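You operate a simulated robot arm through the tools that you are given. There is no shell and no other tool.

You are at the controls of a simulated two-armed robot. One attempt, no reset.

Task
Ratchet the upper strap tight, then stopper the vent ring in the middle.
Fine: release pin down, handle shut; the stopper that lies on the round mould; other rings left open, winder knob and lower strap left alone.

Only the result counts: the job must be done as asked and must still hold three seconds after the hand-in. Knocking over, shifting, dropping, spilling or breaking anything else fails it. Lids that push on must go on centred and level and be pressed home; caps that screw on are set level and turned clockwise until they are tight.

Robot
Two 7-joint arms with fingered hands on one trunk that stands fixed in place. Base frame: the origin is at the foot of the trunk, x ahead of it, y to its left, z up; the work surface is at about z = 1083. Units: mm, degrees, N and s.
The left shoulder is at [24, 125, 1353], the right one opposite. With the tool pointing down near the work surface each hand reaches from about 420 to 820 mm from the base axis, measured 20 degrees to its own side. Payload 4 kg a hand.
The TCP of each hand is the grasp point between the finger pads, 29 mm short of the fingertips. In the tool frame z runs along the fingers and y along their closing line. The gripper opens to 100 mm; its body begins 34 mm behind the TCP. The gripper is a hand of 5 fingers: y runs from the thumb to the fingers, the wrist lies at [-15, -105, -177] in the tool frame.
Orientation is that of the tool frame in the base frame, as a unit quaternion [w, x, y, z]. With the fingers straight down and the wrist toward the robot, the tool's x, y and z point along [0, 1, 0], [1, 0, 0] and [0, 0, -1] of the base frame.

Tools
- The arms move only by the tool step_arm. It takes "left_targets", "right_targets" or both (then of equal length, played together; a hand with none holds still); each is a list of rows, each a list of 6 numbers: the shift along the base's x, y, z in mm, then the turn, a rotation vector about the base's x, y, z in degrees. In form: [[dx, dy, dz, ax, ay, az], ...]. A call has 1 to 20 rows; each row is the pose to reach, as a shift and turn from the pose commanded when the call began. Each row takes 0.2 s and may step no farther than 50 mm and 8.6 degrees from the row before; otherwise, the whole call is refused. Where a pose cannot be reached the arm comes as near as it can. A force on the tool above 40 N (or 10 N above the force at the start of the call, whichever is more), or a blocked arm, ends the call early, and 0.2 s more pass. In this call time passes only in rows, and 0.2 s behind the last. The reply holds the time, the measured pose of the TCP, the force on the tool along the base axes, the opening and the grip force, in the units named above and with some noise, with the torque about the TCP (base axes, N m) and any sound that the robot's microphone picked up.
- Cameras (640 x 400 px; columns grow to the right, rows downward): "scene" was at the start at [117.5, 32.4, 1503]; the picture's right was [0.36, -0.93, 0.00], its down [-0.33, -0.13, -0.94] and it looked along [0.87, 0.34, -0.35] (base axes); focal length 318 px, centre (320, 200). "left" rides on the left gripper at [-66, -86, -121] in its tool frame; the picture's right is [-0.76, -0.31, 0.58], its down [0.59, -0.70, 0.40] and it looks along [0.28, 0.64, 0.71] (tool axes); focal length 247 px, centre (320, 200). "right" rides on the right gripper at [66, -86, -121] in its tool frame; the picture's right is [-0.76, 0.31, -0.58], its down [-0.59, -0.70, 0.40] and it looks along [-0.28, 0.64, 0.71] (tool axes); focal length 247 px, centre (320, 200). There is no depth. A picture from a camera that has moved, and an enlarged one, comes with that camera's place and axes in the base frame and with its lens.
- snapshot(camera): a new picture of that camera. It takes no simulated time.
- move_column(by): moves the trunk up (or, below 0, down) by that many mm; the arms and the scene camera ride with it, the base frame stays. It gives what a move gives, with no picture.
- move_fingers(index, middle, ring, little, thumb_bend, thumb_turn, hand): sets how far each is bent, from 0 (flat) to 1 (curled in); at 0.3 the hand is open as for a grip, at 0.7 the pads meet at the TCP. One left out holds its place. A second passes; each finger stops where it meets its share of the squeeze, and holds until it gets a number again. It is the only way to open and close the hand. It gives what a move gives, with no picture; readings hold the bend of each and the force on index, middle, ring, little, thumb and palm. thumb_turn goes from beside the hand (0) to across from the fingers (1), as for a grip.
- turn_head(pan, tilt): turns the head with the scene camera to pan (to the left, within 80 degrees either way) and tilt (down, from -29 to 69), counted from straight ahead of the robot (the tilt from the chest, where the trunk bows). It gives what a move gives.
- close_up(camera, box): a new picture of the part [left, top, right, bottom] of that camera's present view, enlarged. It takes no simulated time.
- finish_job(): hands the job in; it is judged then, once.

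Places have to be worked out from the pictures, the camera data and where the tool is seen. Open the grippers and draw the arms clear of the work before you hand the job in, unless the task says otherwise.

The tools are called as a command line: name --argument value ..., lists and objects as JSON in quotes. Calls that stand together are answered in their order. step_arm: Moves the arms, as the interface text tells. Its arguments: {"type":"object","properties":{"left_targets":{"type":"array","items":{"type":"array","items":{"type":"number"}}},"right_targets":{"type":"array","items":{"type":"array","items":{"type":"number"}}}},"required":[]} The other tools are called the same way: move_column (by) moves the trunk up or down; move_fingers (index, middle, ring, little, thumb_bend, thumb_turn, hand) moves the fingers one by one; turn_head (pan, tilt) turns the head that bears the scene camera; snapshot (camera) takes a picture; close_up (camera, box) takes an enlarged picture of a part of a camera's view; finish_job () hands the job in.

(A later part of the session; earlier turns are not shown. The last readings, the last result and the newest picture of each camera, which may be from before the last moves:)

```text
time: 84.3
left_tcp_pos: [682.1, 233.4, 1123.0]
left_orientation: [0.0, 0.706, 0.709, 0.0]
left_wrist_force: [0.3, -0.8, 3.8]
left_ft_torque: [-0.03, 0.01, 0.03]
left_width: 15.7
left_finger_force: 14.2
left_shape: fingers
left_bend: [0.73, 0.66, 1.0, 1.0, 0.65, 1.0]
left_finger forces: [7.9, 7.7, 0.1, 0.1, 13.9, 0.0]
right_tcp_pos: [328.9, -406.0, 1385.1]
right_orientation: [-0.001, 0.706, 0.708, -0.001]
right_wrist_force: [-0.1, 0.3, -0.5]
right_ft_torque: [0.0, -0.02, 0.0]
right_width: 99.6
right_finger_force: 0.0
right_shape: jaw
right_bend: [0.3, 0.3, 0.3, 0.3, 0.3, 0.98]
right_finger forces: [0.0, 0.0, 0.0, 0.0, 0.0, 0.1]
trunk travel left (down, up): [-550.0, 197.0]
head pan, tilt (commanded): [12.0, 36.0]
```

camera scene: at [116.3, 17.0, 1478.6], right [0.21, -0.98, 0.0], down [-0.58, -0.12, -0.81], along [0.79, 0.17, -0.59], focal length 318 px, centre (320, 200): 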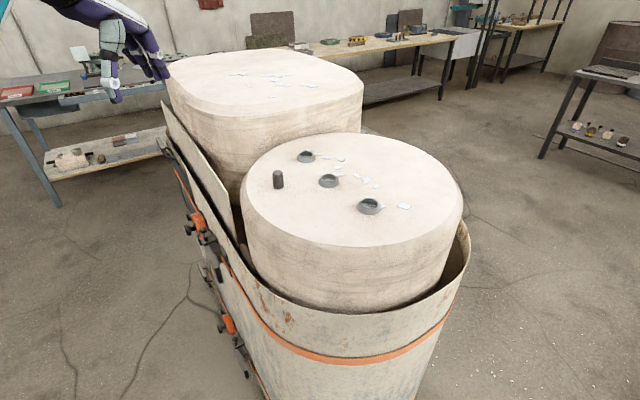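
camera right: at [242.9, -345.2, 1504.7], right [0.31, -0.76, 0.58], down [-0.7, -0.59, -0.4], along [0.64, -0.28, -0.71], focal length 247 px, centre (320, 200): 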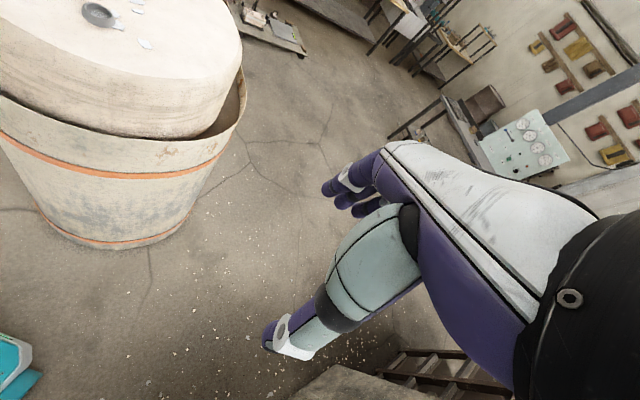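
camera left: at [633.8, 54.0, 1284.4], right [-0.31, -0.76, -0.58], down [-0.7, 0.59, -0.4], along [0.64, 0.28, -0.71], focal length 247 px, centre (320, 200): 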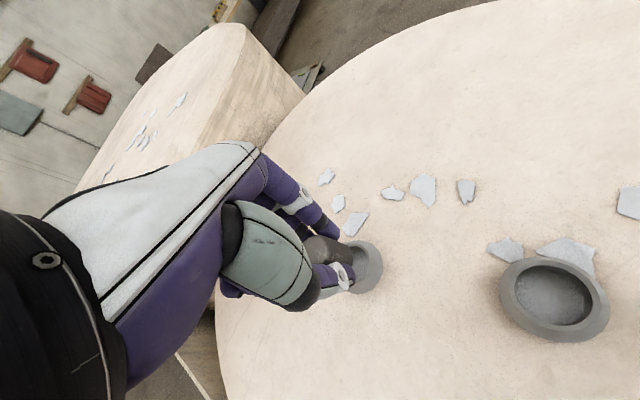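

Contact at 3.8 N, the stopper stands on the mould. I open the fingers and raise the hand 13 mm.

move_fingers --hand "left" --index 0.57 --middle 0.57 --thumb_bend 0.57

step_arm --left_targets '[[0, 0, 4, 0, 0, 0], [0, 0, 9, 0, 0, 0], [0, 0, 13.5, 0, 0, 0]]'

close_up --camera "scene" --box '[250, 140, 314, 200]'

close_up --camera "left" --box '[270, 170, 398, 320]'

```text
time: 85.3
left_tcp_pos: [682.0, 233.7, 1122.0]
left_orientation: [0.0, 0.707, 0.708, 0.0]
left_wrist_force: [-0.3, -0.5, -0.4]
left_ft_torque: [0.0, -0.01, 0.0]
left_width: 34.6
left_finger_force: 0.1
left_shape: fingers
left_bend: [0.56, 0.56, 1.0, 1.0, 0.56, 1.0]
left_finger forces: [0.0, 0.1, 0.0, 0.1, 0.1, 0.0]
right_tcp_pos: [326.7, -406.8, 1384.6]
right_orientation: [-0.001, 0.707, 0.707, -0.001]
right_wrist_force: [-0.6, 0.1, 0.1]
right_ft_torque: [-0.03, -0.03, 0.04]
right_width: 99.8
right_finger_force: 0.0
right_shape: jaw
right_bend: [0.3, 0.3, 0.3, 0.3, 0.3, 0.98]
right_finger forces: [0.1, 0.0, 0.0, 0.0, 0.0, 0.1]
trunk travel left (down, up): [-550.0, 197.0]
head pan, tilt (commanded): [12.0, 36.0]
```

```text
time: 86.1
left_tcp_pos: [683.1, 232.9, 1137.7]
left_orientation: [0.001, 0.707, 0.708, 0.0]
left_wrist_force: [-0.4, 0.0, 0.2]
left_ft_torque: [-0.01, -0.03, 0.01]
left_width: 34.6
left_finger_force: 0.1
left_shape: fingers
left_bend: [0.56, 0.56, 1.0, 1.0, 0.56, 1.0]
left_finger forces: [0.1, 0.0, 0.0, 0.0, 0.0, 0.1]
right_tcp_pos: [328.2, -407.0, 1384.1]
right_orientation: [-0.001, 0.707, 0.707, -0.001]
right_wrist_force: [0.1, -0.4, -0.6]
right_ft_torque: [-0.02, 0.0, -0.01]
right_width: 99.8
right_finger_force: 0.2
right_shape: jaw
right_bend: [0.3, 0.3, 0.3, 0.3, 0.3, 0.98]
right_finger forces: [0.1, 0.0, 0.0, 0.0, 0.1, 0.0]
trunk travel left (down, up): [-550.0, 197.0]
head pan, tilt (commanded): [12.0, 36.0]
```

```text
6.67 times, centred on (282, 170) of scene
camera zoom: at [116.3, 16.7, 1478.6], right [0.21, -0.98, 0.0], down [-0.58, -0.12, -0.81], along [0.79, 0.17, -0.59], focal length 2118 px, centre (573, 400)
```

zoom: 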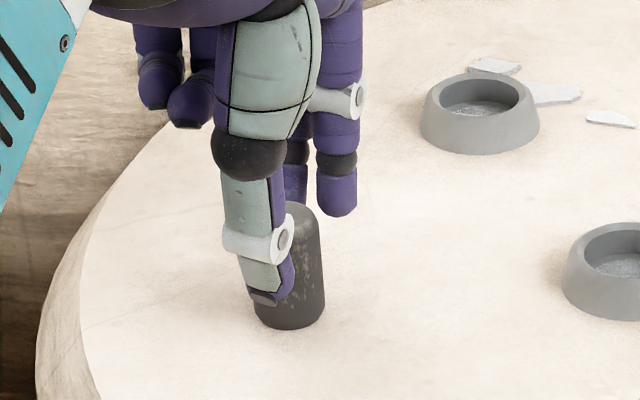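

```text
2.67 times, centred on (334, 245) of left
camera zoom: at [598.7, 165.5, 1257.8], right [-0.31, -0.76, -0.58], down [-0.7, 0.59, -0.4], along [0.64, 0.28, -0.71], focal length 659 px, centre (283, 80)
```

zoom: 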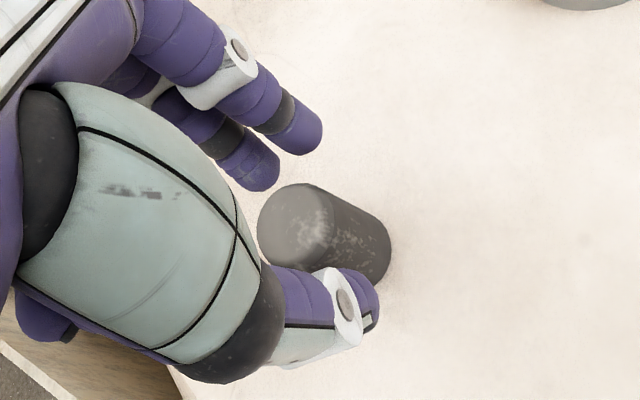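

The fingers reach less far down than the thumb, so I tilt the hand by 10° (finger side down, thumb side up) to even them out, and settle at a height where both tips stay about 12 mm above the mould.

step_arm --left_targets '[[1, 0.5, 0, 0, 5, 0], [2, 1, 0, 0, 10, 0], [2, 1, -3, 0, 10, 0], [2, 1, -5, 0, 10, 0]]'

close_up --camera "scene" --box '[250, 140, 314, 200]'

close_up --camera "left" --box '[270, 170, 398, 320]'

```text
time: 87.1
left_tcp_pos: [684.0, 232.6, 1132.3]
left_orientation: [-0.062, 0.703, 0.706, -0.062]
left_wrist_force: [0.7, 0.3, 0.5]
left_ft_torque: [0.0, 0.01, -0.05]
left_width: 35.0
left_finger_force: 0.0
left_shape: fingers
left_bend: [0.56, 0.56, 1.0, 1.0, 0.56, 1.0]
left_finger forces: [0.1, 0.0, 0.1, 0.1, 0.1, 0.1]
right_tcp_pos: [329.2, -406.6, 1384.9]
right_orientation: [-0.001, 0.707, 0.707, 0.0]
right_wrist_force: [0.0, 0.0, -0.4]
right_ft_torque: [0.0, -0.01, -0.01]
right_width: 99.5
right_finger_force: 0.0
right_shape: jaw
right_bend: [0.3, 0.3, 0.3, 0.3, 0.3, 0.98]
right_finger forces: [0.0, 0.0, 0.0, 0.0, 0.0, 0.1]
trunk travel left (down, up): [-550.0, 197.0]
head pan, tilt (commanded): [12.0, 36.0]
```

```text
6.67 times, centred on (282, 170) of scene
camera zoom: at [116.4, 16.7, 1478.6], right [0.21, -0.98, 0.0], down [-0.58, -0.12, -0.81], along [0.79, 0.17, -0.59], focal length 2118 px, centre (573, 400)
```

zoom: 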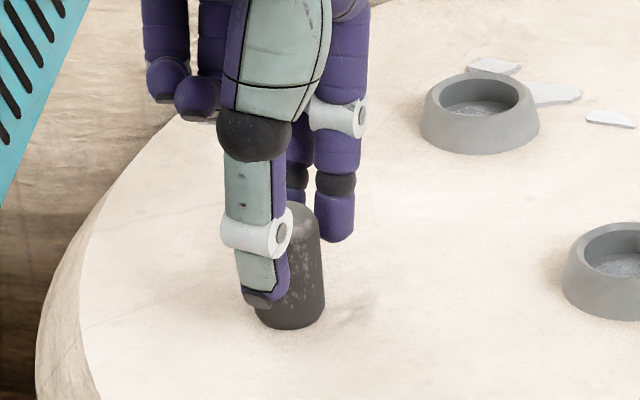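

```text
2.67 times, centred on (334, 245) of left
camera zoom: at [623.3, 166.5, 1265.9], right [-0.4, -0.76, -0.51], down [-0.76, 0.59, -0.27], along [0.51, 0.28, -0.81], focal length 659 px, centre (283, 80)
```

zoom: 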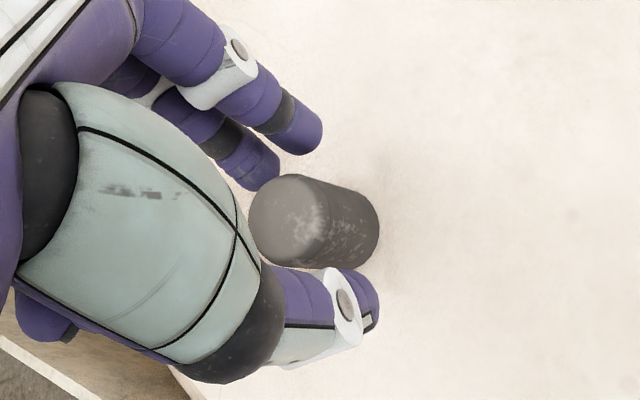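

The heights are well matched now. I close the grip again.

move_fingers --hand "left" --index 0.62 --middle 0.62 --thumb_bend 0.62

move_fingers --hand "left" --index 0.75 --middle 0.75 --thumb_bend 0.75

close_up --camera "scene" --box '[250, 140, 314, 200]'

close_up --camera "left" --box '[270, 170, 398, 320]'

```text
time: 88.1
left_tcp_pos: [682.6, 233.7, 1132.4]
left_orientation: [-0.062, 0.704, 0.705, -0.062]
left_wrist_force: [0.2, 0.3, 0.2]
left_ft_torque: [0.0, 0.0, 0.03]
left_width: 21.5
left_finger_force: 0.2
left_shape: fingers
left_bend: [0.62, 0.62, 1.0, 1.0, 0.62, 1.0]
left_finger forces: [0.1, 0.3, 0.0, 0.0, 0.3, 0.0]
right_tcp_pos: [327.6, -407.0, 1384.8]
right_orientation: [-0.001, 0.708, 0.707, 0.0]
right_wrist_force: [-0.4, -0.7, 0.4]
right_ft_torque: [-0.01, 0.01, 0.01]
right_width: 99.9
right_finger_force: 0.1
right_shape: jaw
right_bend: [0.3, 0.3, 0.3, 0.3, 0.3, 0.98]
right_finger forces: [0.0, 0.0, 0.0, 0.1, 0.0, 0.0]
trunk travel left (down, up): [-550.0, 197.0]
head pan, tilt (commanded): [12.0, 36.0]
```

```text
time: 89.1
left_tcp_pos: [685.3, 233.2, 1132.6]
left_orientation: [-0.062, 0.704, 0.704, -0.062]
left_wrist_force: [-0.2, -0.7, 0.3]
left_ft_torque: [-0.01, 0.02, 0.02]
left_width: 16.4
left_finger_force: 13.9
left_shape: fingers
left_bend: [0.73, 0.65, 1.0, 1.0, 0.65, 1.0]
left_finger forces: [7.6, 7.0, 0.0, 0.0, 13.8, 0.0]
right_tcp_pos: [328.2, -407.2, 1384.8]
right_orientation: [-0.001, 0.707, 0.707, 0.0]
right_wrist_force: [-0.5, -1.0, 0.1]
right_ft_torque: [0.01, -0.01, -0.03]
right_width: 99.8
right_finger_force: 0.0
right_shape: jaw
right_bend: [0.3, 0.3, 0.3, 0.3, 0.3, 0.98]
right_finger forces: [0.0, 0.0, 0.1, 0.0, 0.0, 0.1]
trunk travel left (down, up): [-550.0, 197.0]
head pan, tilt (commanded): [12.0, 36.0]
```

```text
6.67 times, centred on (282, 170) of scene
camera zoom: at [116.4, 16.8, 1478.6], right [0.21, -0.98, 0.0], down [-0.58, -0.12, -0.81], along [0.79, 0.17, -0.59], focal length 2118 px, centre (573, 400)
```

zoom: 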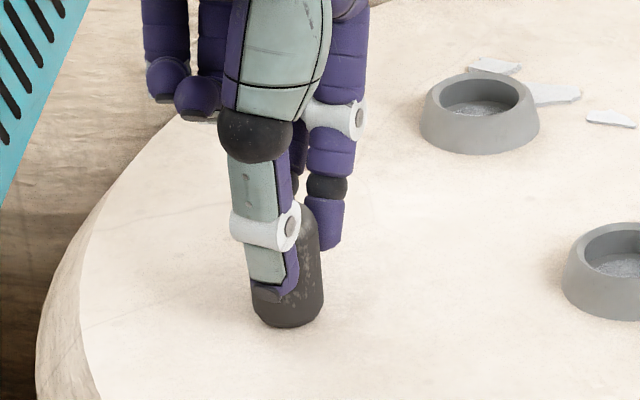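

```text
2.67 times, centred on (334, 245) of left
camera zoom: at [623.3, 166.6, 1265.9], right [-0.4, -0.76, -0.51], down [-0.76, 0.59, -0.27], along [0.51, 0.28, -0.81], focal length 659 px, centre (283, 80)
```

zoom: 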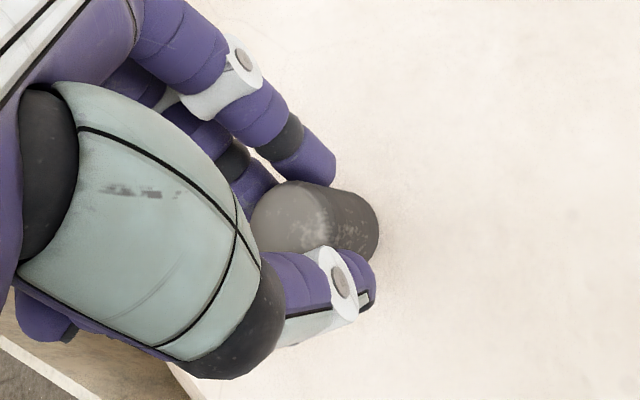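

The grip is firm again (7.6 / 7.0 / 13.8 N), now with the thumb tip clear of the stopper's lower 12 mm. I lift 40 mm and carry it to the ring.

step_arm --left_targets '[[0, 0, 6, 0, 0, 0], [0, 0, 16, 0, 0, 0], [0, 0, 28, 0, 0, 0], [0, 0, 40, 0, 0, 0], [6, -18, 40, 0, 0, 0], [12, -37, 40, 0, 0, 0], [18, -56, 40, 0, 0, 0], [24, -75, 40, 0, 0, 0], [30, -94, 40, 0, 0, 0], [36.8, -109.8, 40, 0, 0, 0], [36.8, -109.8, 30, 0, 0, 0]]'

close_up --camera "scene" --box '[306, 150, 350, 190]'

close_up --camera "left" --box '[295, 210, 391, 290]'

```text
time: 91.5
left_tcp_pos: [722.9, 124.1, 1161.9]
left_orientation: [-0.062, 0.704, 0.705, -0.063]
left_wrist_force: [-0.7, -0.1, -0.9]
left_ft_torque: [-0.06, -0.01, -0.03]
left_width: 16.2
left_finger_force: 13.7
left_shape: fingers
left_bend: [0.73, 0.65, 1.0, 1.0, 0.65, 1.0]
left_finger forces: [7.6, 6.9, 0.0, 0.0, 13.5, 0.1]
right_tcp_pos: [327.0, -405.3, 1384.4]
right_orientation: [-0.001, 0.707, 0.707, -0.001]
right_wrist_force: [-0.5, 0.2, -0.1]
right_ft_torque: [0.02, -0.03, 0.01]
right_width: 99.9
right_finger_force: 0.1
right_shape: jaw
right_bend: [0.3, 0.3, 0.3, 0.3, 0.3, 0.98]
right_finger forces: [0.0, 0.0, 0.1, 0.1, 0.1, 0.1]
trunk travel left (down, up): [-550.0, 197.0]
head pan, tilt (commanded): [12.0, 36.0]
```

```text
10.00 times, centred on (328, 170) of scene
camera zoom: at [116.5, 17.4, 1478.6], right [0.21, -0.98, 0.0], down [-0.58, -0.12, -0.81], along [0.79, 0.17, -0.59], focal length 3177 px, centre (240, 500)
```

zoom: 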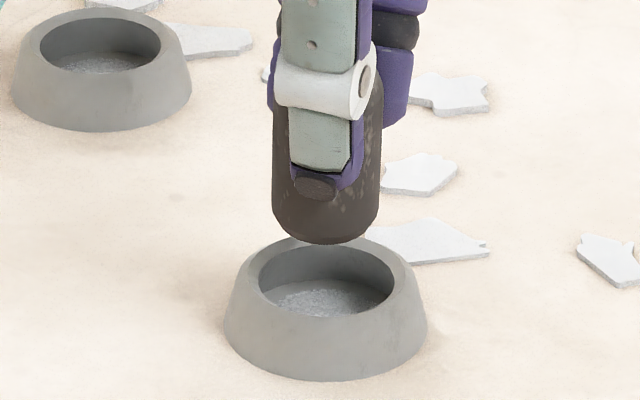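

```text
5.00 times, centred on (343, 250) of left
camera zoom: at [660.9, 57.7, 1295.5], right [-0.4, -0.76, -0.51], down [-0.76, 0.59, -0.27], along [0.51, 0.28, -0.81], focal length 1235 px, centre (205, -50)
```

zoom: 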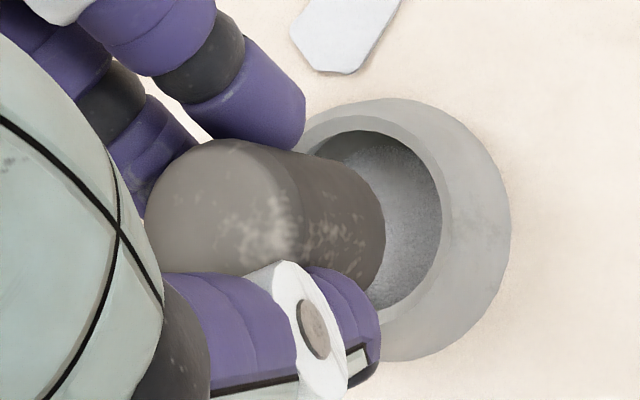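

The stopper bottom and ring centre agree within 0.5 mm. I lower to just above the rim and verify once more.

step_arm --left_targets '[[0, -0.4, -5, 0, 0, 0], [0, -0.4, -10, 0, 0, 0], [0, -0.4, -15, 0, 0, 0]]'

close_up --camera "scene" --box '[306, 155, 350, 195]'

close_up --camera "left" --box '[295, 210, 391, 290]'

```text
time: 92.3
left_tcp_pos: [720.3, 123.2, 1146.7]
left_orientation: [-0.062, 0.704, 0.705, -0.062]
left_wrist_force: [-0.2, -0.1, -0.5]
left_ft_torque: [0.01, -0.02, -0.02]
left_width: 16.3
left_finger_force: 14.2
left_shape: fingers
left_bend: [0.73, 0.65, 1.0, 1.0, 0.65, 1.0]
left_finger forces: [7.6, 7.2, 0.1, 0.0, 13.7, 0.0]
right_tcp_pos: [327.3, -406.1, 1385.0]
right_orientation: [-0.001, 0.707, 0.707, -0.001]
right_wrist_force: [0.2, 1.2, 0.3]
right_ft_torque: [-0.04, -0.03, -0.03]
right_width: 99.9
right_finger_force: 0.1
right_shape: jaw
right_bend: [0.3, 0.3, 0.3, 0.3, 0.3, 0.98]
right_finger forces: [0.1, 0.1, 0.0, 0.1, 0.0, 0.0]
trunk travel left (down, up): [-550.0, 197.0]
head pan, tilt (commanded): [12.0, 36.0]
```

```text
10.00 times, centred on (328, 175) of scene
camera zoom: at [116.5, 16.8, 1478.6], right [0.21, -0.98, 0.0], down [-0.58, -0.12, -0.81], along [0.79, 0.17, -0.59], focal length 3177 px, centre (240, 450)
```

zoom: 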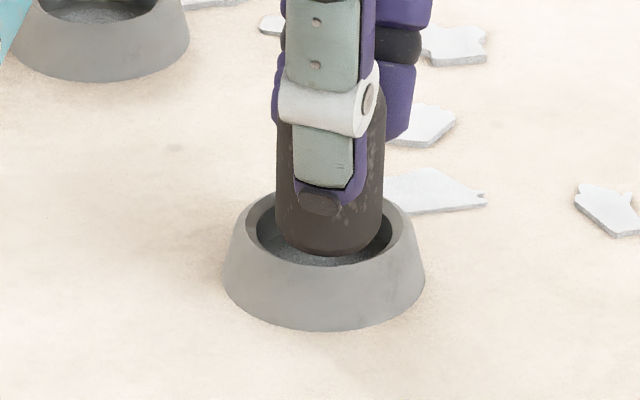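

```text
5.00 times, centred on (343, 250) of left
camera zoom: at [659.6, 55.9, 1280.3], right [-0.4, -0.76, -0.51], down [-0.76, 0.59, -0.27], along [0.51, 0.28, -0.81], focal length 1235 px, centre (205, -50)
```

zoom: 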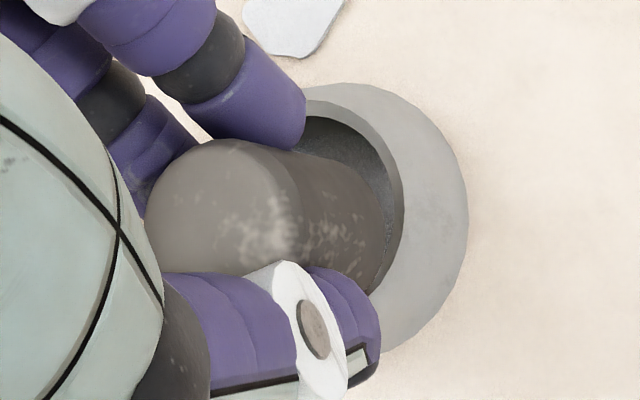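

The arm settled about 1–1.5 mm off this time. I correct by (+1.5, +0.9) and ease the stopper just into the rim.

step_arm --left_targets '[[1.5, 0.9, 0, 0, 0, 0], [1.5, 0.9, -2, 0, 0, 0], [1.5, 0.9, -4, 0, 0, 0]]'

close_up --camera "scene" --box '[306, 155, 350, 195]'

close_up --camera "left" --box '[295, 210, 391, 290]'

```text
time: 93.1
left_tcp_pos: [722.2, 123.3, 1141.1]
left_orientation: [-0.062, 0.704, 0.705, -0.062]
left_wrist_force: [0.4, 0.5, 0.4]
left_ft_torque: [0.01, 0.01, -0.02]
left_width: 16.2
left_finger_force: 14.7
left_shape: fingers
left_bend: [0.73, 0.65, 1.0, 1.0, 0.65, 1.0]
left_finger forces: [7.6, 7.2, 0.0, 0.1, 13.7, 0.0]
right_tcp_pos: [328.0, -406.2, 1383.0]
right_orientation: [0.0, 0.707, 0.707, -0.001]
right_wrist_force: [0.0, 0.5, -0.4]
right_ft_torque: [0.01, 0.0, -0.03]
right_width: 99.8
right_finger_force: 0.1
right_shape: jaw
right_bend: [0.3, 0.3, 0.3, 0.3, 0.3, 0.98]
right_finger forces: [0.1, 0.1, 0.0, 0.1, 0.0, 0.1]
trunk travel left (down, up): [-550.0, 197.0]
head pan, tilt (commanded): [12.0, 36.0]
```

```text
10.00 times, centred on (328, 175) of scene
camera zoom: at [116.4, 16.7, 1478.6], right [0.21, -0.98, 0.0], down [-0.58, -0.12, -0.81], along [0.79, 0.17, -0.59], focal length 3177 px, centre (240, 450)
```

zoom: 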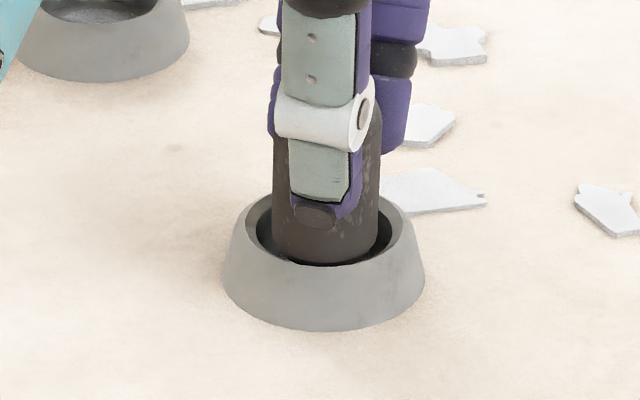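

```text
5.00 times, centred on (343, 250) of left
camera zoom: at [661.4, 57.1, 1275.7], right [-0.4, -0.76, -0.51], down [-0.76, 0.59, -0.27], along [0.51, 0.28, -0.81], focal length 1235 px, centre (205, -50)
```

zoom: 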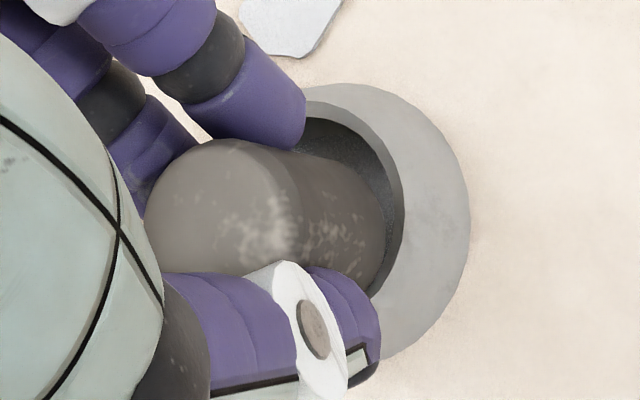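

The stopper is now centred in the rim, laterally and in depth. I lower it carefully toward the ring floor.

step_arm --left_targets '[[0, 0, -2, 0, 0, 0], [0, 0, -4, 0, 0, 0], [0, 0, -5.5, 0, 0, 0]]'

close_up --camera "scene" --box '[306, 155, 350, 195]'

```text
time: 93.9
left_tcp_pos: [723.0, 123.5, 1140.0]
left_orientation: [-0.06, 0.704, 0.705, -0.059]
left_wrist_force: [4.2, 2.3, 16.0]
left_ft_torque: [0.07, 0.06, -0.02]
left_width: 15.9
left_finger_force: 16.4
left_shape: fingers
left_bend: [0.74, 0.65, 1.0, 1.0, 0.65, 1.0]
left_finger forces: [9.2, 10.2, 0.1, 0.0, 13.2, 0.1]
right_tcp_pos: [327.4, -406.6, 1385.4]
right_orientation: [0.0, 0.707, 0.708, 0.001]
right_wrist_force: [-0.4, 0.6, 0.9]
right_ft_torque: [0.0, 0.0, -0.05]
right_width: 99.6
right_finger_force: 0.1
right_shape: jaw
right_bend: [0.3, 0.3, 0.3, 0.3, 0.3, 0.98]
right_finger forces: [0.0, 0.1, 0.1, 0.1, 0.0, 0.1]
trunk travel left (down, up): [-550.0, 197.0]
head pan, tilt (commanded): [12.0, 36.0]
```

```text
10.00 times, centred on (328, 175) of scene
camera zoom: at [115.0, 16.7, 1478.9], right [0.21, -0.98, 0.0], down [-0.57, -0.12, -0.81], along [0.79, 0.17, -0.59], focal length 3177 px, centre (240, 450)
```

zoom: 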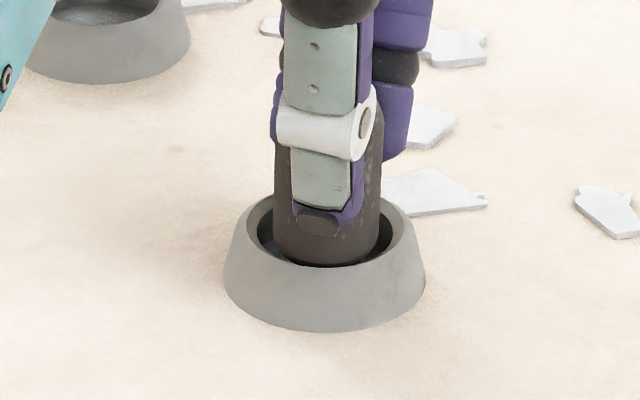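

I feel 16 N about 5 mm earlier than expected, so either it's on the floor or touching the wall. I look closely from the wrist camera and the head before pressing on.

close_up --camera "left" --box '[305, 215, 377, 275]'

close_up --camera "scene" --box '[316, 170, 340, 185]'

```text
6.67 times, centred on (341, 245) of left
camera zoom: at [661.0, 56.7, 1273.5], right [-0.4, -0.76, -0.52], down [-0.76, 0.59, -0.28], along [0.51, 0.28, -0.81], focal length 1646 px, centre (180, -100)
```

zoom: 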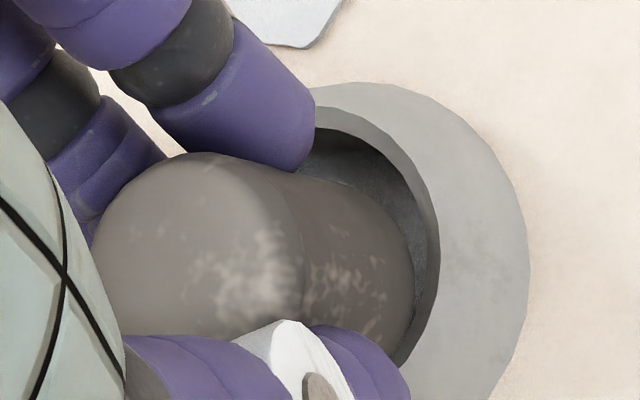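

```text
16.00 times, centred on (328, 178) of scene
camera zoom: at [115.0, 16.7, 1478.9], right [0.21, -0.98, 0.0], down [-0.57, -0.12, -0.81], along [0.79, 0.17, -0.59], focal length 5083 px, centre (192, 560)
```

zoom: 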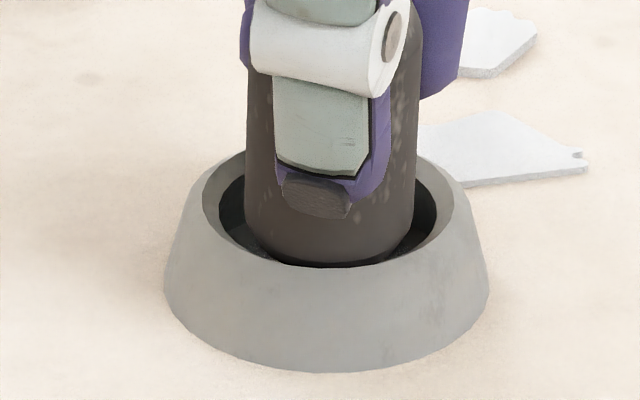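

By comparing the visible length below the thumb, the bottom should be about 5 mm below the rim. The sideways reaction (+x, +y) suggests it's brushing the near wall, so I lift 2 mm, shift (+1.2, +0.7) and lower again.

step_arm --left_targets '[[0, 0, 2, 0, 0, 0], [1.2, 0.7, 2, 0, 0, 0], [1.2, 0.7, 0, 0, 0, 0], [1.2, 0.7, -1, 0, 0, 0]]'

close_up --camera "scene" --box '[312, 165, 344, 190]'

close_up --camera "left" --box '[305, 215, 377, 275]'

```text
time: 94.9
left_tcp_pos: [723.5, 125.3, 1137.7]
left_orientation: [-0.06, 0.704, 0.705, -0.06]
left_wrist_force: [6.0, 1.4, 20.3]
left_ft_torque: [0.03, -0.02, 0.0]
left_width: 15.9
left_finger_force: 17.7
left_shape: fingers
left_bend: [0.74, 0.73, 1.0, 1.0, 0.65, 1.0]
left_finger forces: [10.8, 10.9, 0.0, 0.1, 13.2, 0.0]
right_tcp_pos: [326.4, -406.4, 1385.8]
right_orientation: [0.0, 0.707, 0.707, 0.001]
right_wrist_force: [0.2, -0.2, 0.4]
right_ft_torque: [-0.03, 0.0, 0.03]
right_width: 99.7
right_finger_force: 0.1
right_shape: jaw
right_bend: [0.3, 0.3, 0.3, 0.3, 0.3, 0.98]
right_finger forces: [0.0, 0.0, 0.0, 0.0, 0.0, 0.0]
trunk travel left (down, up): [-550.0, 197.0]
head pan, tilt (commanded): [12.0, 36.0]
```

```text
16.00 times, centred on (328, 178) of scene
camera zoom: at [115.1, 16.4, 1478.9], right [0.21, -0.98, 0.0], down [-0.57, -0.12, -0.81], along [0.79, 0.17, -0.59], focal length 5083 px, centre (192, 560)
```

zoom: 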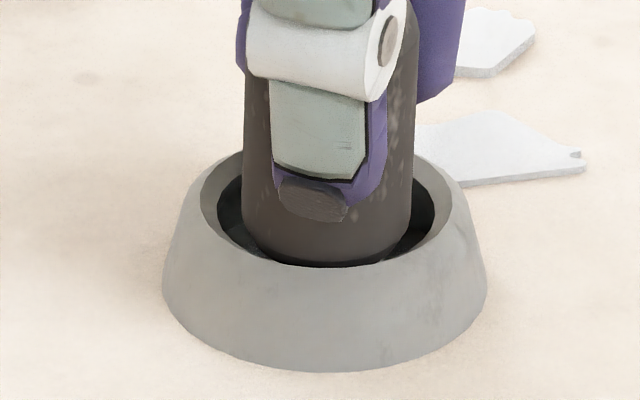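

```text
6.67 times, centred on (341, 245) of left
camera zoom: at [661.8, 57.1, 1272.4], right [-0.4, -0.76, -0.52], down [-0.76, 0.59, -0.27], along [0.51, 0.28, -0.81], focal length 1646 px, centre (180, -100)
```

zoom: 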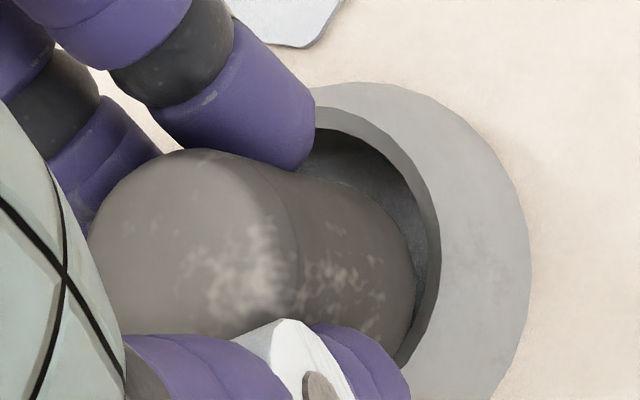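

The stopper isn't going lower and the middle finger has slipped around it, so pressing on through the grip makes no sense. I relieve the force and open the fingers gently to see how it sits.

step_arm --left_targets '[[-0.5, -0.3, 1.5, 0, 0, 0], [-0.5, -0.3, 2, 0, 0, 0]]'

move_fingers --hand "left" --index 0.6 --middle 0.6 --thumb_bend 0.6

close_up --camera "scene" --box '[306, 150, 350, 195]'

close_up --camera "left" --box '[295, 200, 391, 290]'

```text
time: 95.5
left_tcp_pos: [723.4, 124.6, 1140.0]
left_orientation: [-0.062, 0.704, 0.705, -0.061]
left_wrist_force: [5.7, -0.2, 14.3]
left_ft_torque: [-0.01, -0.04, -0.03]
left_width: 15.8
left_finger_force: 16.7
left_shape: fingers
left_bend: [0.74, 0.73, 1.0, 1.0, 0.65, 1.0]
left_finger forces: [10.8, 10.4, 0.1, 0.0, 13.0, 0.1]
right_tcp_pos: [327.7, -406.7, 1385.2]
right_orientation: [-0.002, 0.707, 0.707, 0.001]
right_wrist_force: [-0.2, -0.7, -0.6]
right_ft_torque: [-0.01, 0.0, 0.01]
right_width: 99.6
right_finger_force: 0.0
right_shape: jaw
right_bend: [0.3, 0.3, 0.3, 0.3, 0.3, 0.98]
right_finger forces: [0.0, 0.0, 0.1, 0.0, 0.1, 0.1]
trunk travel left (down, up): [-550.0, 197.0]
head pan, tilt (commanded): [12.0, 36.0]
```

```text
time: 96.5
left_tcp_pos: [724.5, 124.6, 1137.9]
left_orientation: [-0.063, 0.704, 0.705, -0.062]
left_wrist_force: [-0.8, -0.2, 0.0]
left_ft_torque: [-0.03, 0.03, 0.05]
left_width: 25.1
left_finger_force: 0.1
left_shape: fingers
left_bend: [0.6, 0.6, 1.0, 1.0, 0.6, 1.0]
left_finger forces: [0.1, 0.2, 0.0, 0.0, 0.0, 0.0]
right_tcp_pos: [327.4, -406.8, 1384.2]
right_orientation: [-0.001, 0.707, 0.707, -0.001]
right_wrist_force: [-0.8, 1.2, 0.1]
right_ft_torque: [-0.02, -0.01, -0.02]
right_width: 100.0
right_finger_force: 0.0
right_shape: jaw
right_bend: [0.3, 0.3, 0.3, 0.3, 0.3, 0.98]
right_finger forces: [0.0, 0.1, 0.0, 0.0, 0.0, 0.1]
trunk travel left (down, up): [-550.0, 197.0]
head pan, tilt (commanded): [12.0, 36.0]
```

```text
8.89 times, centred on (328, 172) of scene
camera zoom: at [116.3, 16.7, 1478.6], right [0.21, -0.98, 0.0], down [-0.58, -0.12, -0.81], along [0.79, 0.17, -0.59], focal length 2824 px, centre (249, 444)
```

zoom: 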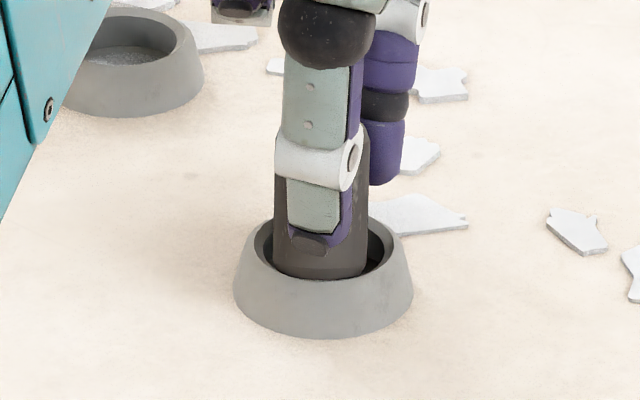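

```text
4.44 times, centred on (343, 245) of left
camera zoom: at [662.8, 57.3, 1272.4], right [-0.4, -0.76, -0.51], down [-0.76, 0.59, -0.27], along [0.51, 0.28, -0.81], focal length 1098 px, centre (218, 0)
```

zoom: 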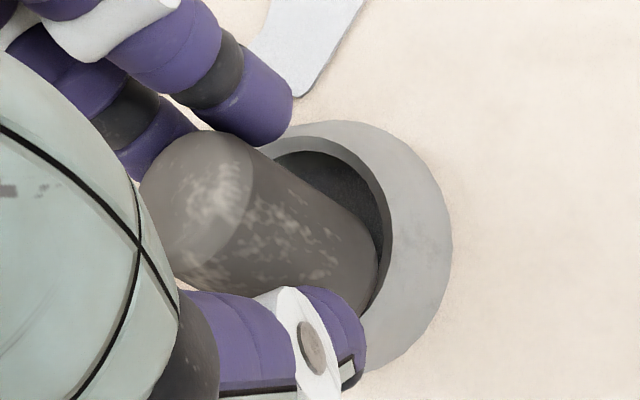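

The wrist view shows the stopper leaning about 20° away from the robot: its near bottom edge is perched on the near rim while the far edge is on the floor, so it must go about 4 mm further in +x. I use the thumb to nudge it gently that way, with the fingers keeping it from toppling.

step_arm --left_targets '[[0, 0, -1, 0, 0, 0], [1, 0, -2, 0, 0, 0], [2, 0, -2, 0, 0, 0], [3, 0, -2, 0, 0, 0]]'

close_up --camera "scene" --box '[306, 150, 350, 195]'

close_up --camera "left" --box '[295, 200, 391, 290]'

```text
time: 97.5
left_tcp_pos: [726.9, 123.7, 1136.1]
left_orientation: [-0.061, 0.704, 0.705, -0.062]
left_wrist_force: [0.0, 0.1, 0.3]
left_ft_torque: [0.0, -0.01, 0.02]
left_width: 25.5
left_finger_force: 0.5
left_shape: fingers
left_bend: [0.6, 0.6, 1.0, 1.0, 0.6, 1.0]
left_finger forces: [0.0, 0.1, 0.1, 0.0, 0.0, 0.0]
right_tcp_pos: [327.9, -405.7, 1384.6]
right_orientation: [0.0, 0.708, 0.707, 0.001]
right_wrist_force: [-0.3, 0.2, 0.4]
right_ft_torque: [-0.01, 0.0, 0.01]
right_width: 99.7
right_finger_force: 0.1
right_shape: jaw
right_bend: [0.3, 0.3, 0.3, 0.3, 0.3, 0.98]
right_finger forces: [0.1, 0.0, 0.0, 0.1, 0.1, 0.0]
trunk travel left (down, up): [-550.0, 197.0]
head pan, tilt (commanded): [12.0, 36.0]
```

```text
8.89 times, centred on (328, 172) of scene
camera zoom: at [116.5, 16.7, 1478.6], right [0.21, -0.98, 0.0], down [-0.58, -0.12, -0.81], along [0.79, 0.17, -0.59], focal length 2824 px, centre (249, 444)
```

zoom: 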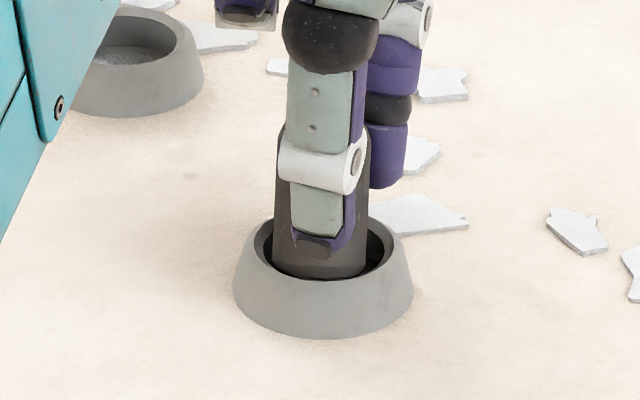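

```text
4.44 times, centred on (343, 245) of left
camera zoom: at [665.4, 56.9, 1269.7], right [-0.4, -0.76, -0.51], down [-0.76, 0.59, -0.27], along [0.51, 0.28, -0.81], focal length 1098 px, centre (218, 0)
```

zoom: 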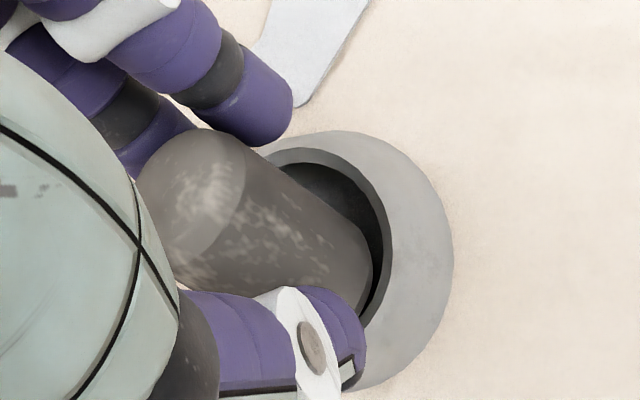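

The stopper just leans along on the fingers, so I re-grip it here: thumb low and fingers higher should pull it upright again. Then I can lift it off the rim and re-centre it.

move_fingers --hand "left" --index 0.66 --middle 0.66 --thumb_bend 0.66

close_up --camera "left" --box '[295, 200, 391, 290]'

close_up --camera "scene" --box '[306, 150, 350, 195]'

```text
time: 98.5
left_tcp_pos: [725.7, 123.1, 1136.3]
left_orientation: [-0.062, 0.704, 0.705, -0.062]
left_wrist_force: [0.9, 0.3, 0.7]
left_ft_torque: [0.02, -0.02, -0.03]
left_width: 17.8
left_finger_force: 3.5
left_shape: fingers
left_bend: [0.65, 0.63, 1.0, 1.0, 0.63, 1.0]
left_finger forces: [1.1, 2.4, 0.0, 0.0, 2.9, 0.0]
right_tcp_pos: [329.1, -405.8, 1384.0]
right_orientation: [0.001, 0.707, 0.707, 0.0]
right_wrist_force: [-0.8, -0.8, 0.4]
right_ft_torque: [0.0, 0.01, 0.01]
right_width: 99.8
right_finger_force: 0.0
right_shape: jaw
right_bend: [0.3, 0.3, 0.3, 0.3, 0.3, 0.98]
right_finger forces: [0.0, 0.0, 0.0, 0.0, 0.0, 0.0]
trunk travel left (down, up): [-550.0, 197.0]
head pan, tilt (commanded): [12.0, 36.0]
```

```text
4.44 times, centred on (343, 245) of left
camera zoom: at [665.4, 56.7, 1269.9], right [-0.4, -0.76, -0.51], down [-0.76, 0.59, -0.27], along [0.51, 0.28, -0.81], focal length 1098 px, centre (218, 0)
```

zoom: 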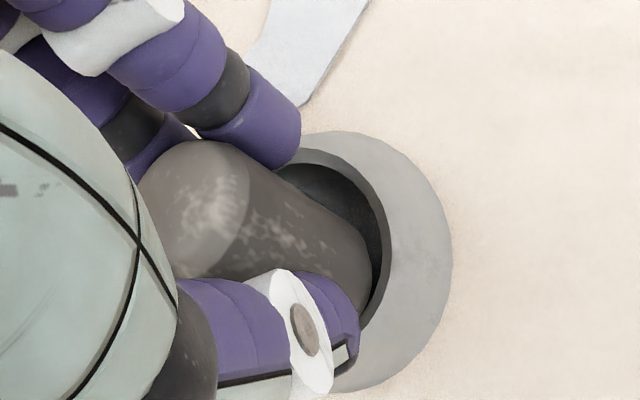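

```text
8.89 times, centred on (328, 172) of scene
camera zoom: at [116.4, 16.8, 1478.6], right [0.21, -0.98, 0.0], down [-0.58, -0.12, -0.81], along [0.79, 0.17, -0.59], focal length 2824 px, centre (249, 444)
```

zoom: 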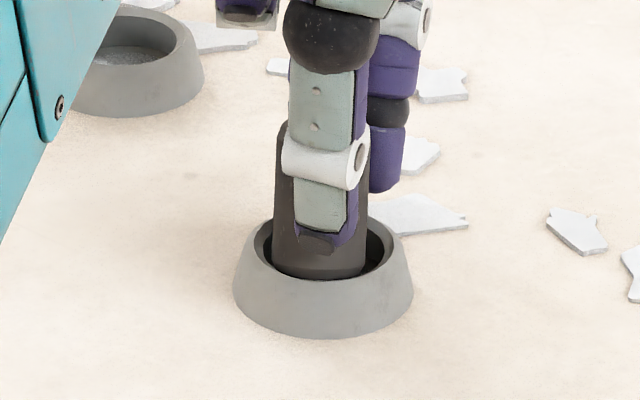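

It is coming upright in the grip. I close firmly, lift it 10 mm off the rim and check.

move_fingers --hand "left" --index 0.75 --middle 0.75 --thumb_bend 0.75

step_arm --left_targets '[[0, 0, 4, 0, 0, 0], [0, 0, 9, 0, 0, 0], [0, 0, 16, 0, 0, 0]]'

close_up --camera "left" --box '[295, 200, 391, 290]'

close_up --camera "scene" --box '[306, 150, 350, 195]'

```text
time: 99.5
left_tcp_pos: [725.9, 123.6, 1135.1]
left_orientation: [-0.062, 0.704, 0.705, -0.062]
left_wrist_force: [0.4, -0.7, 0.2]
left_ft_torque: [-0.02, -0.01, -0.01]
left_width: 14.0
left_finger_force: 13.5
left_shape: fingers
left_bend: [0.74, 0.65, 1.0, 1.0, 0.64, 1.0]
left_finger forces: [6.5, 8.5, 0.0, 0.0, 12.6, 0.0]
right_tcp_pos: [327.9, -407.2, 1384.8]
right_orientation: [-0.001, 0.707, 0.707, 0.0]
right_wrist_force: [-0.1, -0.4, -0.1]
right_ft_torque: [0.03, 0.0, 0.01]
right_width: 99.7
right_finger_force: 0.1
right_shape: jaw
right_bend: [0.3, 0.3, 0.3, 0.3, 0.3, 0.98]
right_finger forces: [0.0, 0.0, 0.0, 0.1, 0.0, 0.0]
trunk travel left (down, up): [-550.0, 197.0]
head pan, tilt (commanded): [12.0, 36.0]
```

```text
time: 100.3
left_tcp_pos: [725.8, 122.9, 1150.7]
left_orientation: [-0.062, 0.704, 0.705, -0.062]
left_wrist_force: [0.0, 0.0, 0.5]
left_ft_torque: [0.01, -0.01, 0.02]
left_width: 14.2
left_finger_force: 13.7
left_shape: fingers
left_bend: [0.74, 0.65, 1.0, 1.0, 0.64, 1.0]
left_finger forces: [6.4, 8.3, 0.0, 0.0, 12.7, 0.1]
right_tcp_pos: [327.3, -405.3, 1385.0]
right_orientation: [-0.001, 0.707, 0.707, -0.001]
right_wrist_force: [-0.2, 0.3, -0.6]
right_ft_torque: [0.01, 0.05, -0.01]
right_width: 99.6
right_finger_force: 0.0
right_shape: jaw
right_bend: [0.3, 0.3, 0.3, 0.3, 0.3, 0.98]
right_finger forces: [0.1, 0.0, 0.0, 0.0, 0.1, 0.0]
trunk travel left (down, up): [-550.0, 197.0]
head pan, tilt (commanded): [12.0, 36.0]
```

```text
4.44 times, centred on (343, 245) of left
camera zoom: at [664.6, 56.5, 1286.4], right [-0.4, -0.76, -0.51], down [-0.76, 0.59, -0.27], along [0.51, 0.28, -0.81], focal length 1098 px, centre (218, 0)
```

zoom: 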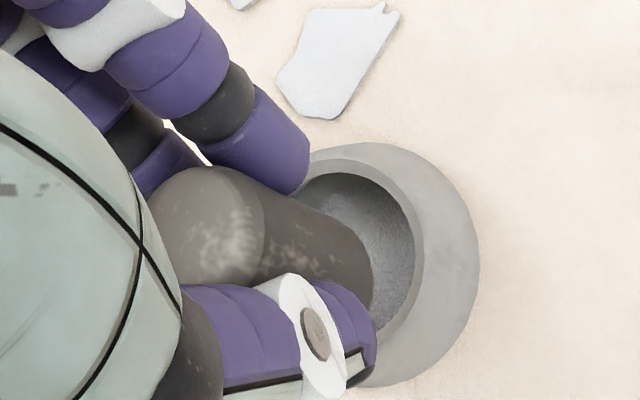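

```text
8.89 times, centred on (328, 172) of scene
camera zoom: at [116.3, 16.8, 1478.6], right [0.21, -0.98, 0.0], down [-0.58, -0.12, -0.81], along [0.79, 0.17, -0.59], focal length 2824 px, centre (249, 444)
```

zoom: 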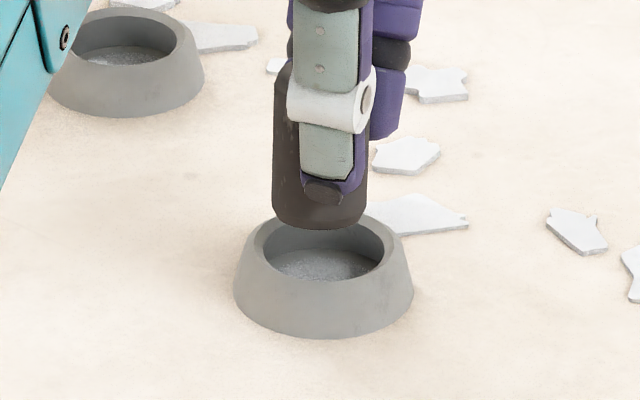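

It is lifted clear now. I zoom on the open ring and the stopper to work out the real hole depth and the remaining offset.

close_up --camera "left" --box '[335, 215, 395, 270]'

close_up --camera "scene" --box '[314, 166, 342, 188]'

close_up --camera "scene" --box '[356, 192, 384, 218]'

```text
7.27 times, centred on (365, 242) of left
camera zoom: at [664.6, 56.5, 1286.4], right [-0.4, -0.76, -0.51], down [-0.76, 0.59, -0.27], along [0.51, 0.28, -0.81], focal length 1796 px, centre (-7, -109)
```

zoom: 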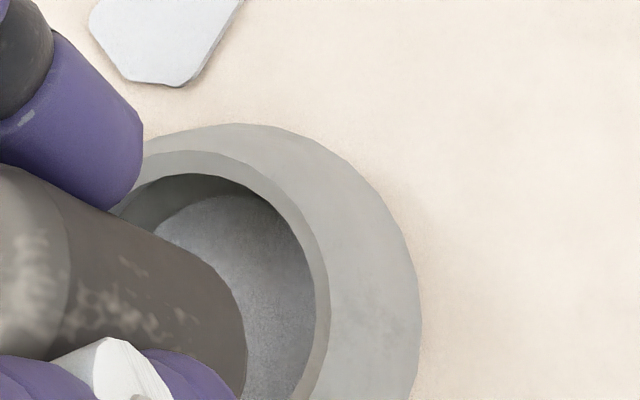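

```text
16.00 times, centred on (328, 177) of scene
camera zoom: at [116.3, 16.8, 1478.6], right [0.21, -0.98, 0.0], down [-0.58, -0.12, -0.81], along [0.79, 0.17, -0.59], focal length 5083 px, centre (192, 568)
```

zoom: 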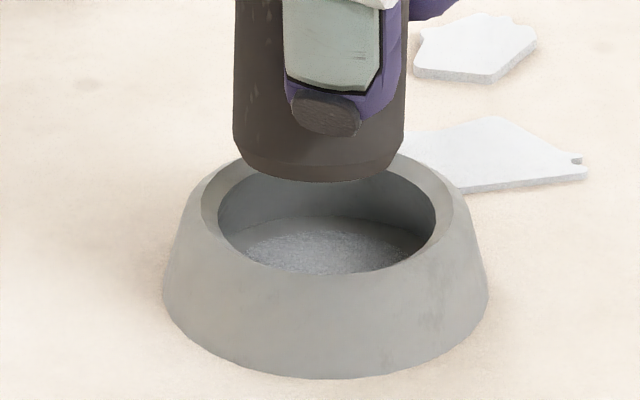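

```text
15.38 times, centred on (370, 205) of scene
camera zoom: at [116.3, 16.8, 1478.6], right [0.21, -0.98, 0.0], down [-0.58, -0.12, -0.81], along [0.79, 0.17, -0.59], focal length 4887 px, centre (-449, 123)
```

zoom: 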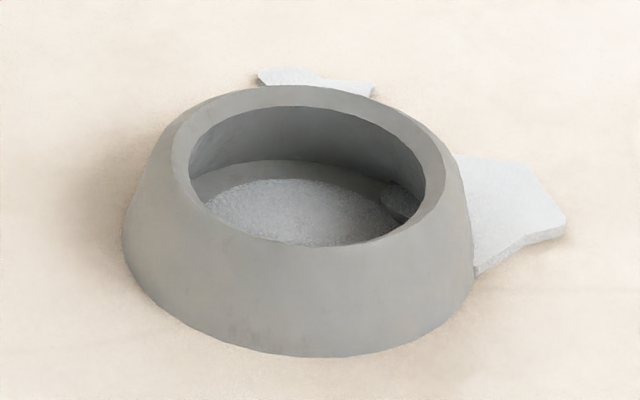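

Combining both cameras, the earlier miss is explained: the stopper was about 3–4 mm too near the robot and its front edge landed on the rim. Now its bottom needs roughly (+2.6, -1.8) mm; I shift, lower 8 mm and look again.

step_arm --left_targets '[[1.3, -0.9, 0, 0, 0, 0], [2.6, -1.8, 0, 0, 0, 0], [2.6, -1.8, -4, 0, 0, 0], [2.6, -1.8, -8, 0, 0, 0]]'

close_up --camera "left" --box '[300, 210, 380, 275]'

close_up --camera "scene" --box '[314, 166, 342, 188]'

```text
time: 101.3
left_tcp_pos: [729.6, 121.4, 1144.6]
left_orientation: [-0.061, 0.704, 0.705, -0.062]
left_wrist_force: [0.5, -0.2, -0.8]
left_ft_torque: [0.0, 0.02, 0.0]
left_width: 13.9
left_finger_force: 14.1
left_shape: fingers
left_bend: [0.74, 0.65, 1.0, 1.0, 0.64, 1.0]
left_finger forces: [6.3, 8.3, 0.1, 0.0, 12.6, 0.0]
right_tcp_pos: [328.5, -406.0, 1384.9]
right_orientation: [-0.001, 0.707, 0.707, -0.001]
right_wrist_force: [-0.6, 0.1, -0.1]
right_ft_torque: [0.0, -0.03, 0.01]
right_width: 99.7
right_finger_force: 0.0
right_shape: jaw
right_bend: [0.3, 0.3, 0.3, 0.3, 0.3, 0.98]
right_finger forces: [0.0, 0.0, 0.0, 0.0, 0.0, 0.1]
trunk travel left (down, up): [-550.0, 197.0]
head pan, tilt (commanded): [12.0, 36.0]
```

```text
6.15 times, centred on (340, 242) of left
camera zoom: at [668.7, 55.0, 1278.2], right [-0.4, -0.76, -0.51], down [-0.76, 0.59, -0.27], along [0.51, 0.28, -0.81], focal length 1520 px, centre (197, -62)
```

zoom: 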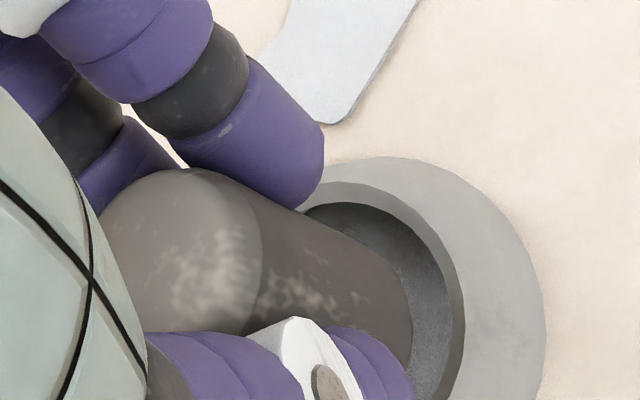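

```text
16.00 times, centred on (328, 177) of scene
camera zoom: at [116.5, 16.8, 1478.6], right [0.21, -0.98, 0.0], down [-0.58, -0.12, -0.81], along [0.79, 0.17, -0.59], focal length 5083 px, centre (192, 568)
```

zoom: 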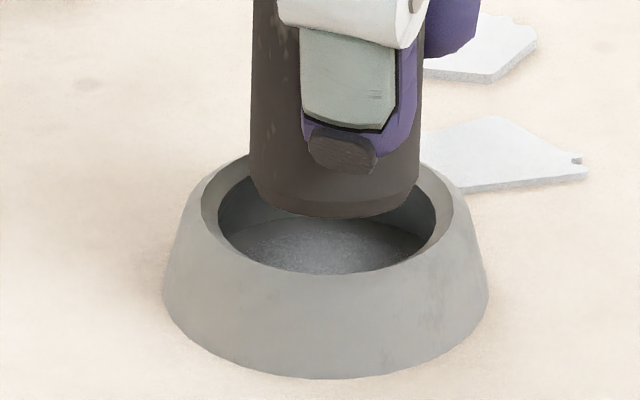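

I correct y by +0.6 and lower in small steps, watching the contact force so I can tell from its direction whether it meets the near or the far rim.

step_arm --left_targets '[[0, 0.6, -2, 0, 0, 0], [0, 0.6, -4, 0, 0, 0]]'

close_up --camera "scene" --box '[314, 166, 342, 188]'

close_up --camera "left" --box '[310, 215, 374, 275]'

```text
time: 101.9
left_tcp_pos: [730.3, 122.9, 1139.8]
left_orientation: [-0.062, 0.704, 0.705, -0.063]
left_wrist_force: [-0.1, 0.2, -0.1]
left_ft_torque: [0.04, 0.01, -0.01]
left_width: 14.0
left_finger_force: 13.9
left_shape: fingers
left_bend: [0.74, 0.65, 1.0, 1.0, 0.64, 1.0]
left_finger forces: [6.3, 8.2, 0.0, 0.0, 12.6, 0.0]
right_tcp_pos: [327.2, -406.7, 1385.3]
right_orientation: [-0.001, 0.708, 0.707, 0.0]
right_wrist_force: [0.2, -0.1, 0.5]
right_ft_torque: [0.02, 0.0, 0.01]
right_width: 99.7
right_finger_force: 0.0
right_shape: jaw
right_bend: [0.3, 0.3, 0.3, 0.3, 0.3, 0.98]
right_finger forces: [0.0, 0.0, 0.0, 0.0, 0.1, 0.1]
trunk travel left (down, up): [-550.0, 197.0]
head pan, tilt (commanded): [12.0, 36.0]
```

```text
16.00 times, centred on (328, 177) of scene
camera zoom: at [116.4, 16.8, 1478.6], right [0.21, -0.98, 0.0], down [-0.58, -0.12, -0.81], along [0.79, 0.17, -0.59], focal length 5083 px, centre (192, 568)
```

zoom: 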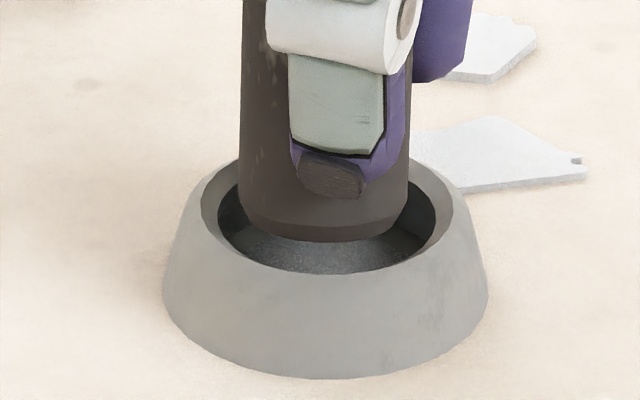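

```text
6.67 times, centred on (342, 245) of left
camera zoom: at [668.6, 56.4, 1274.2], right [-0.4, -0.76, -0.51], down [-0.76, 0.59, -0.27], along [0.51, 0.28, -0.81], focal length 1646 px, centre (173, -100)
```

zoom: 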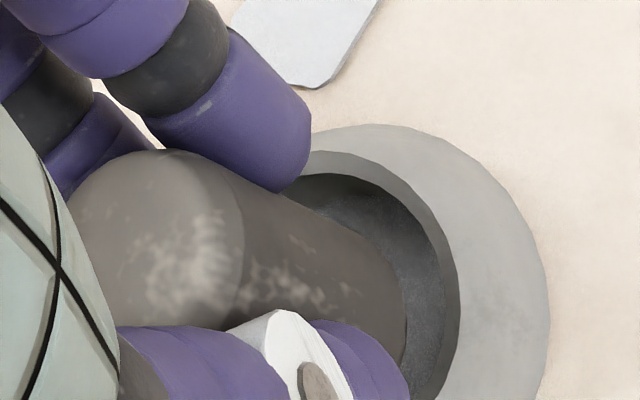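

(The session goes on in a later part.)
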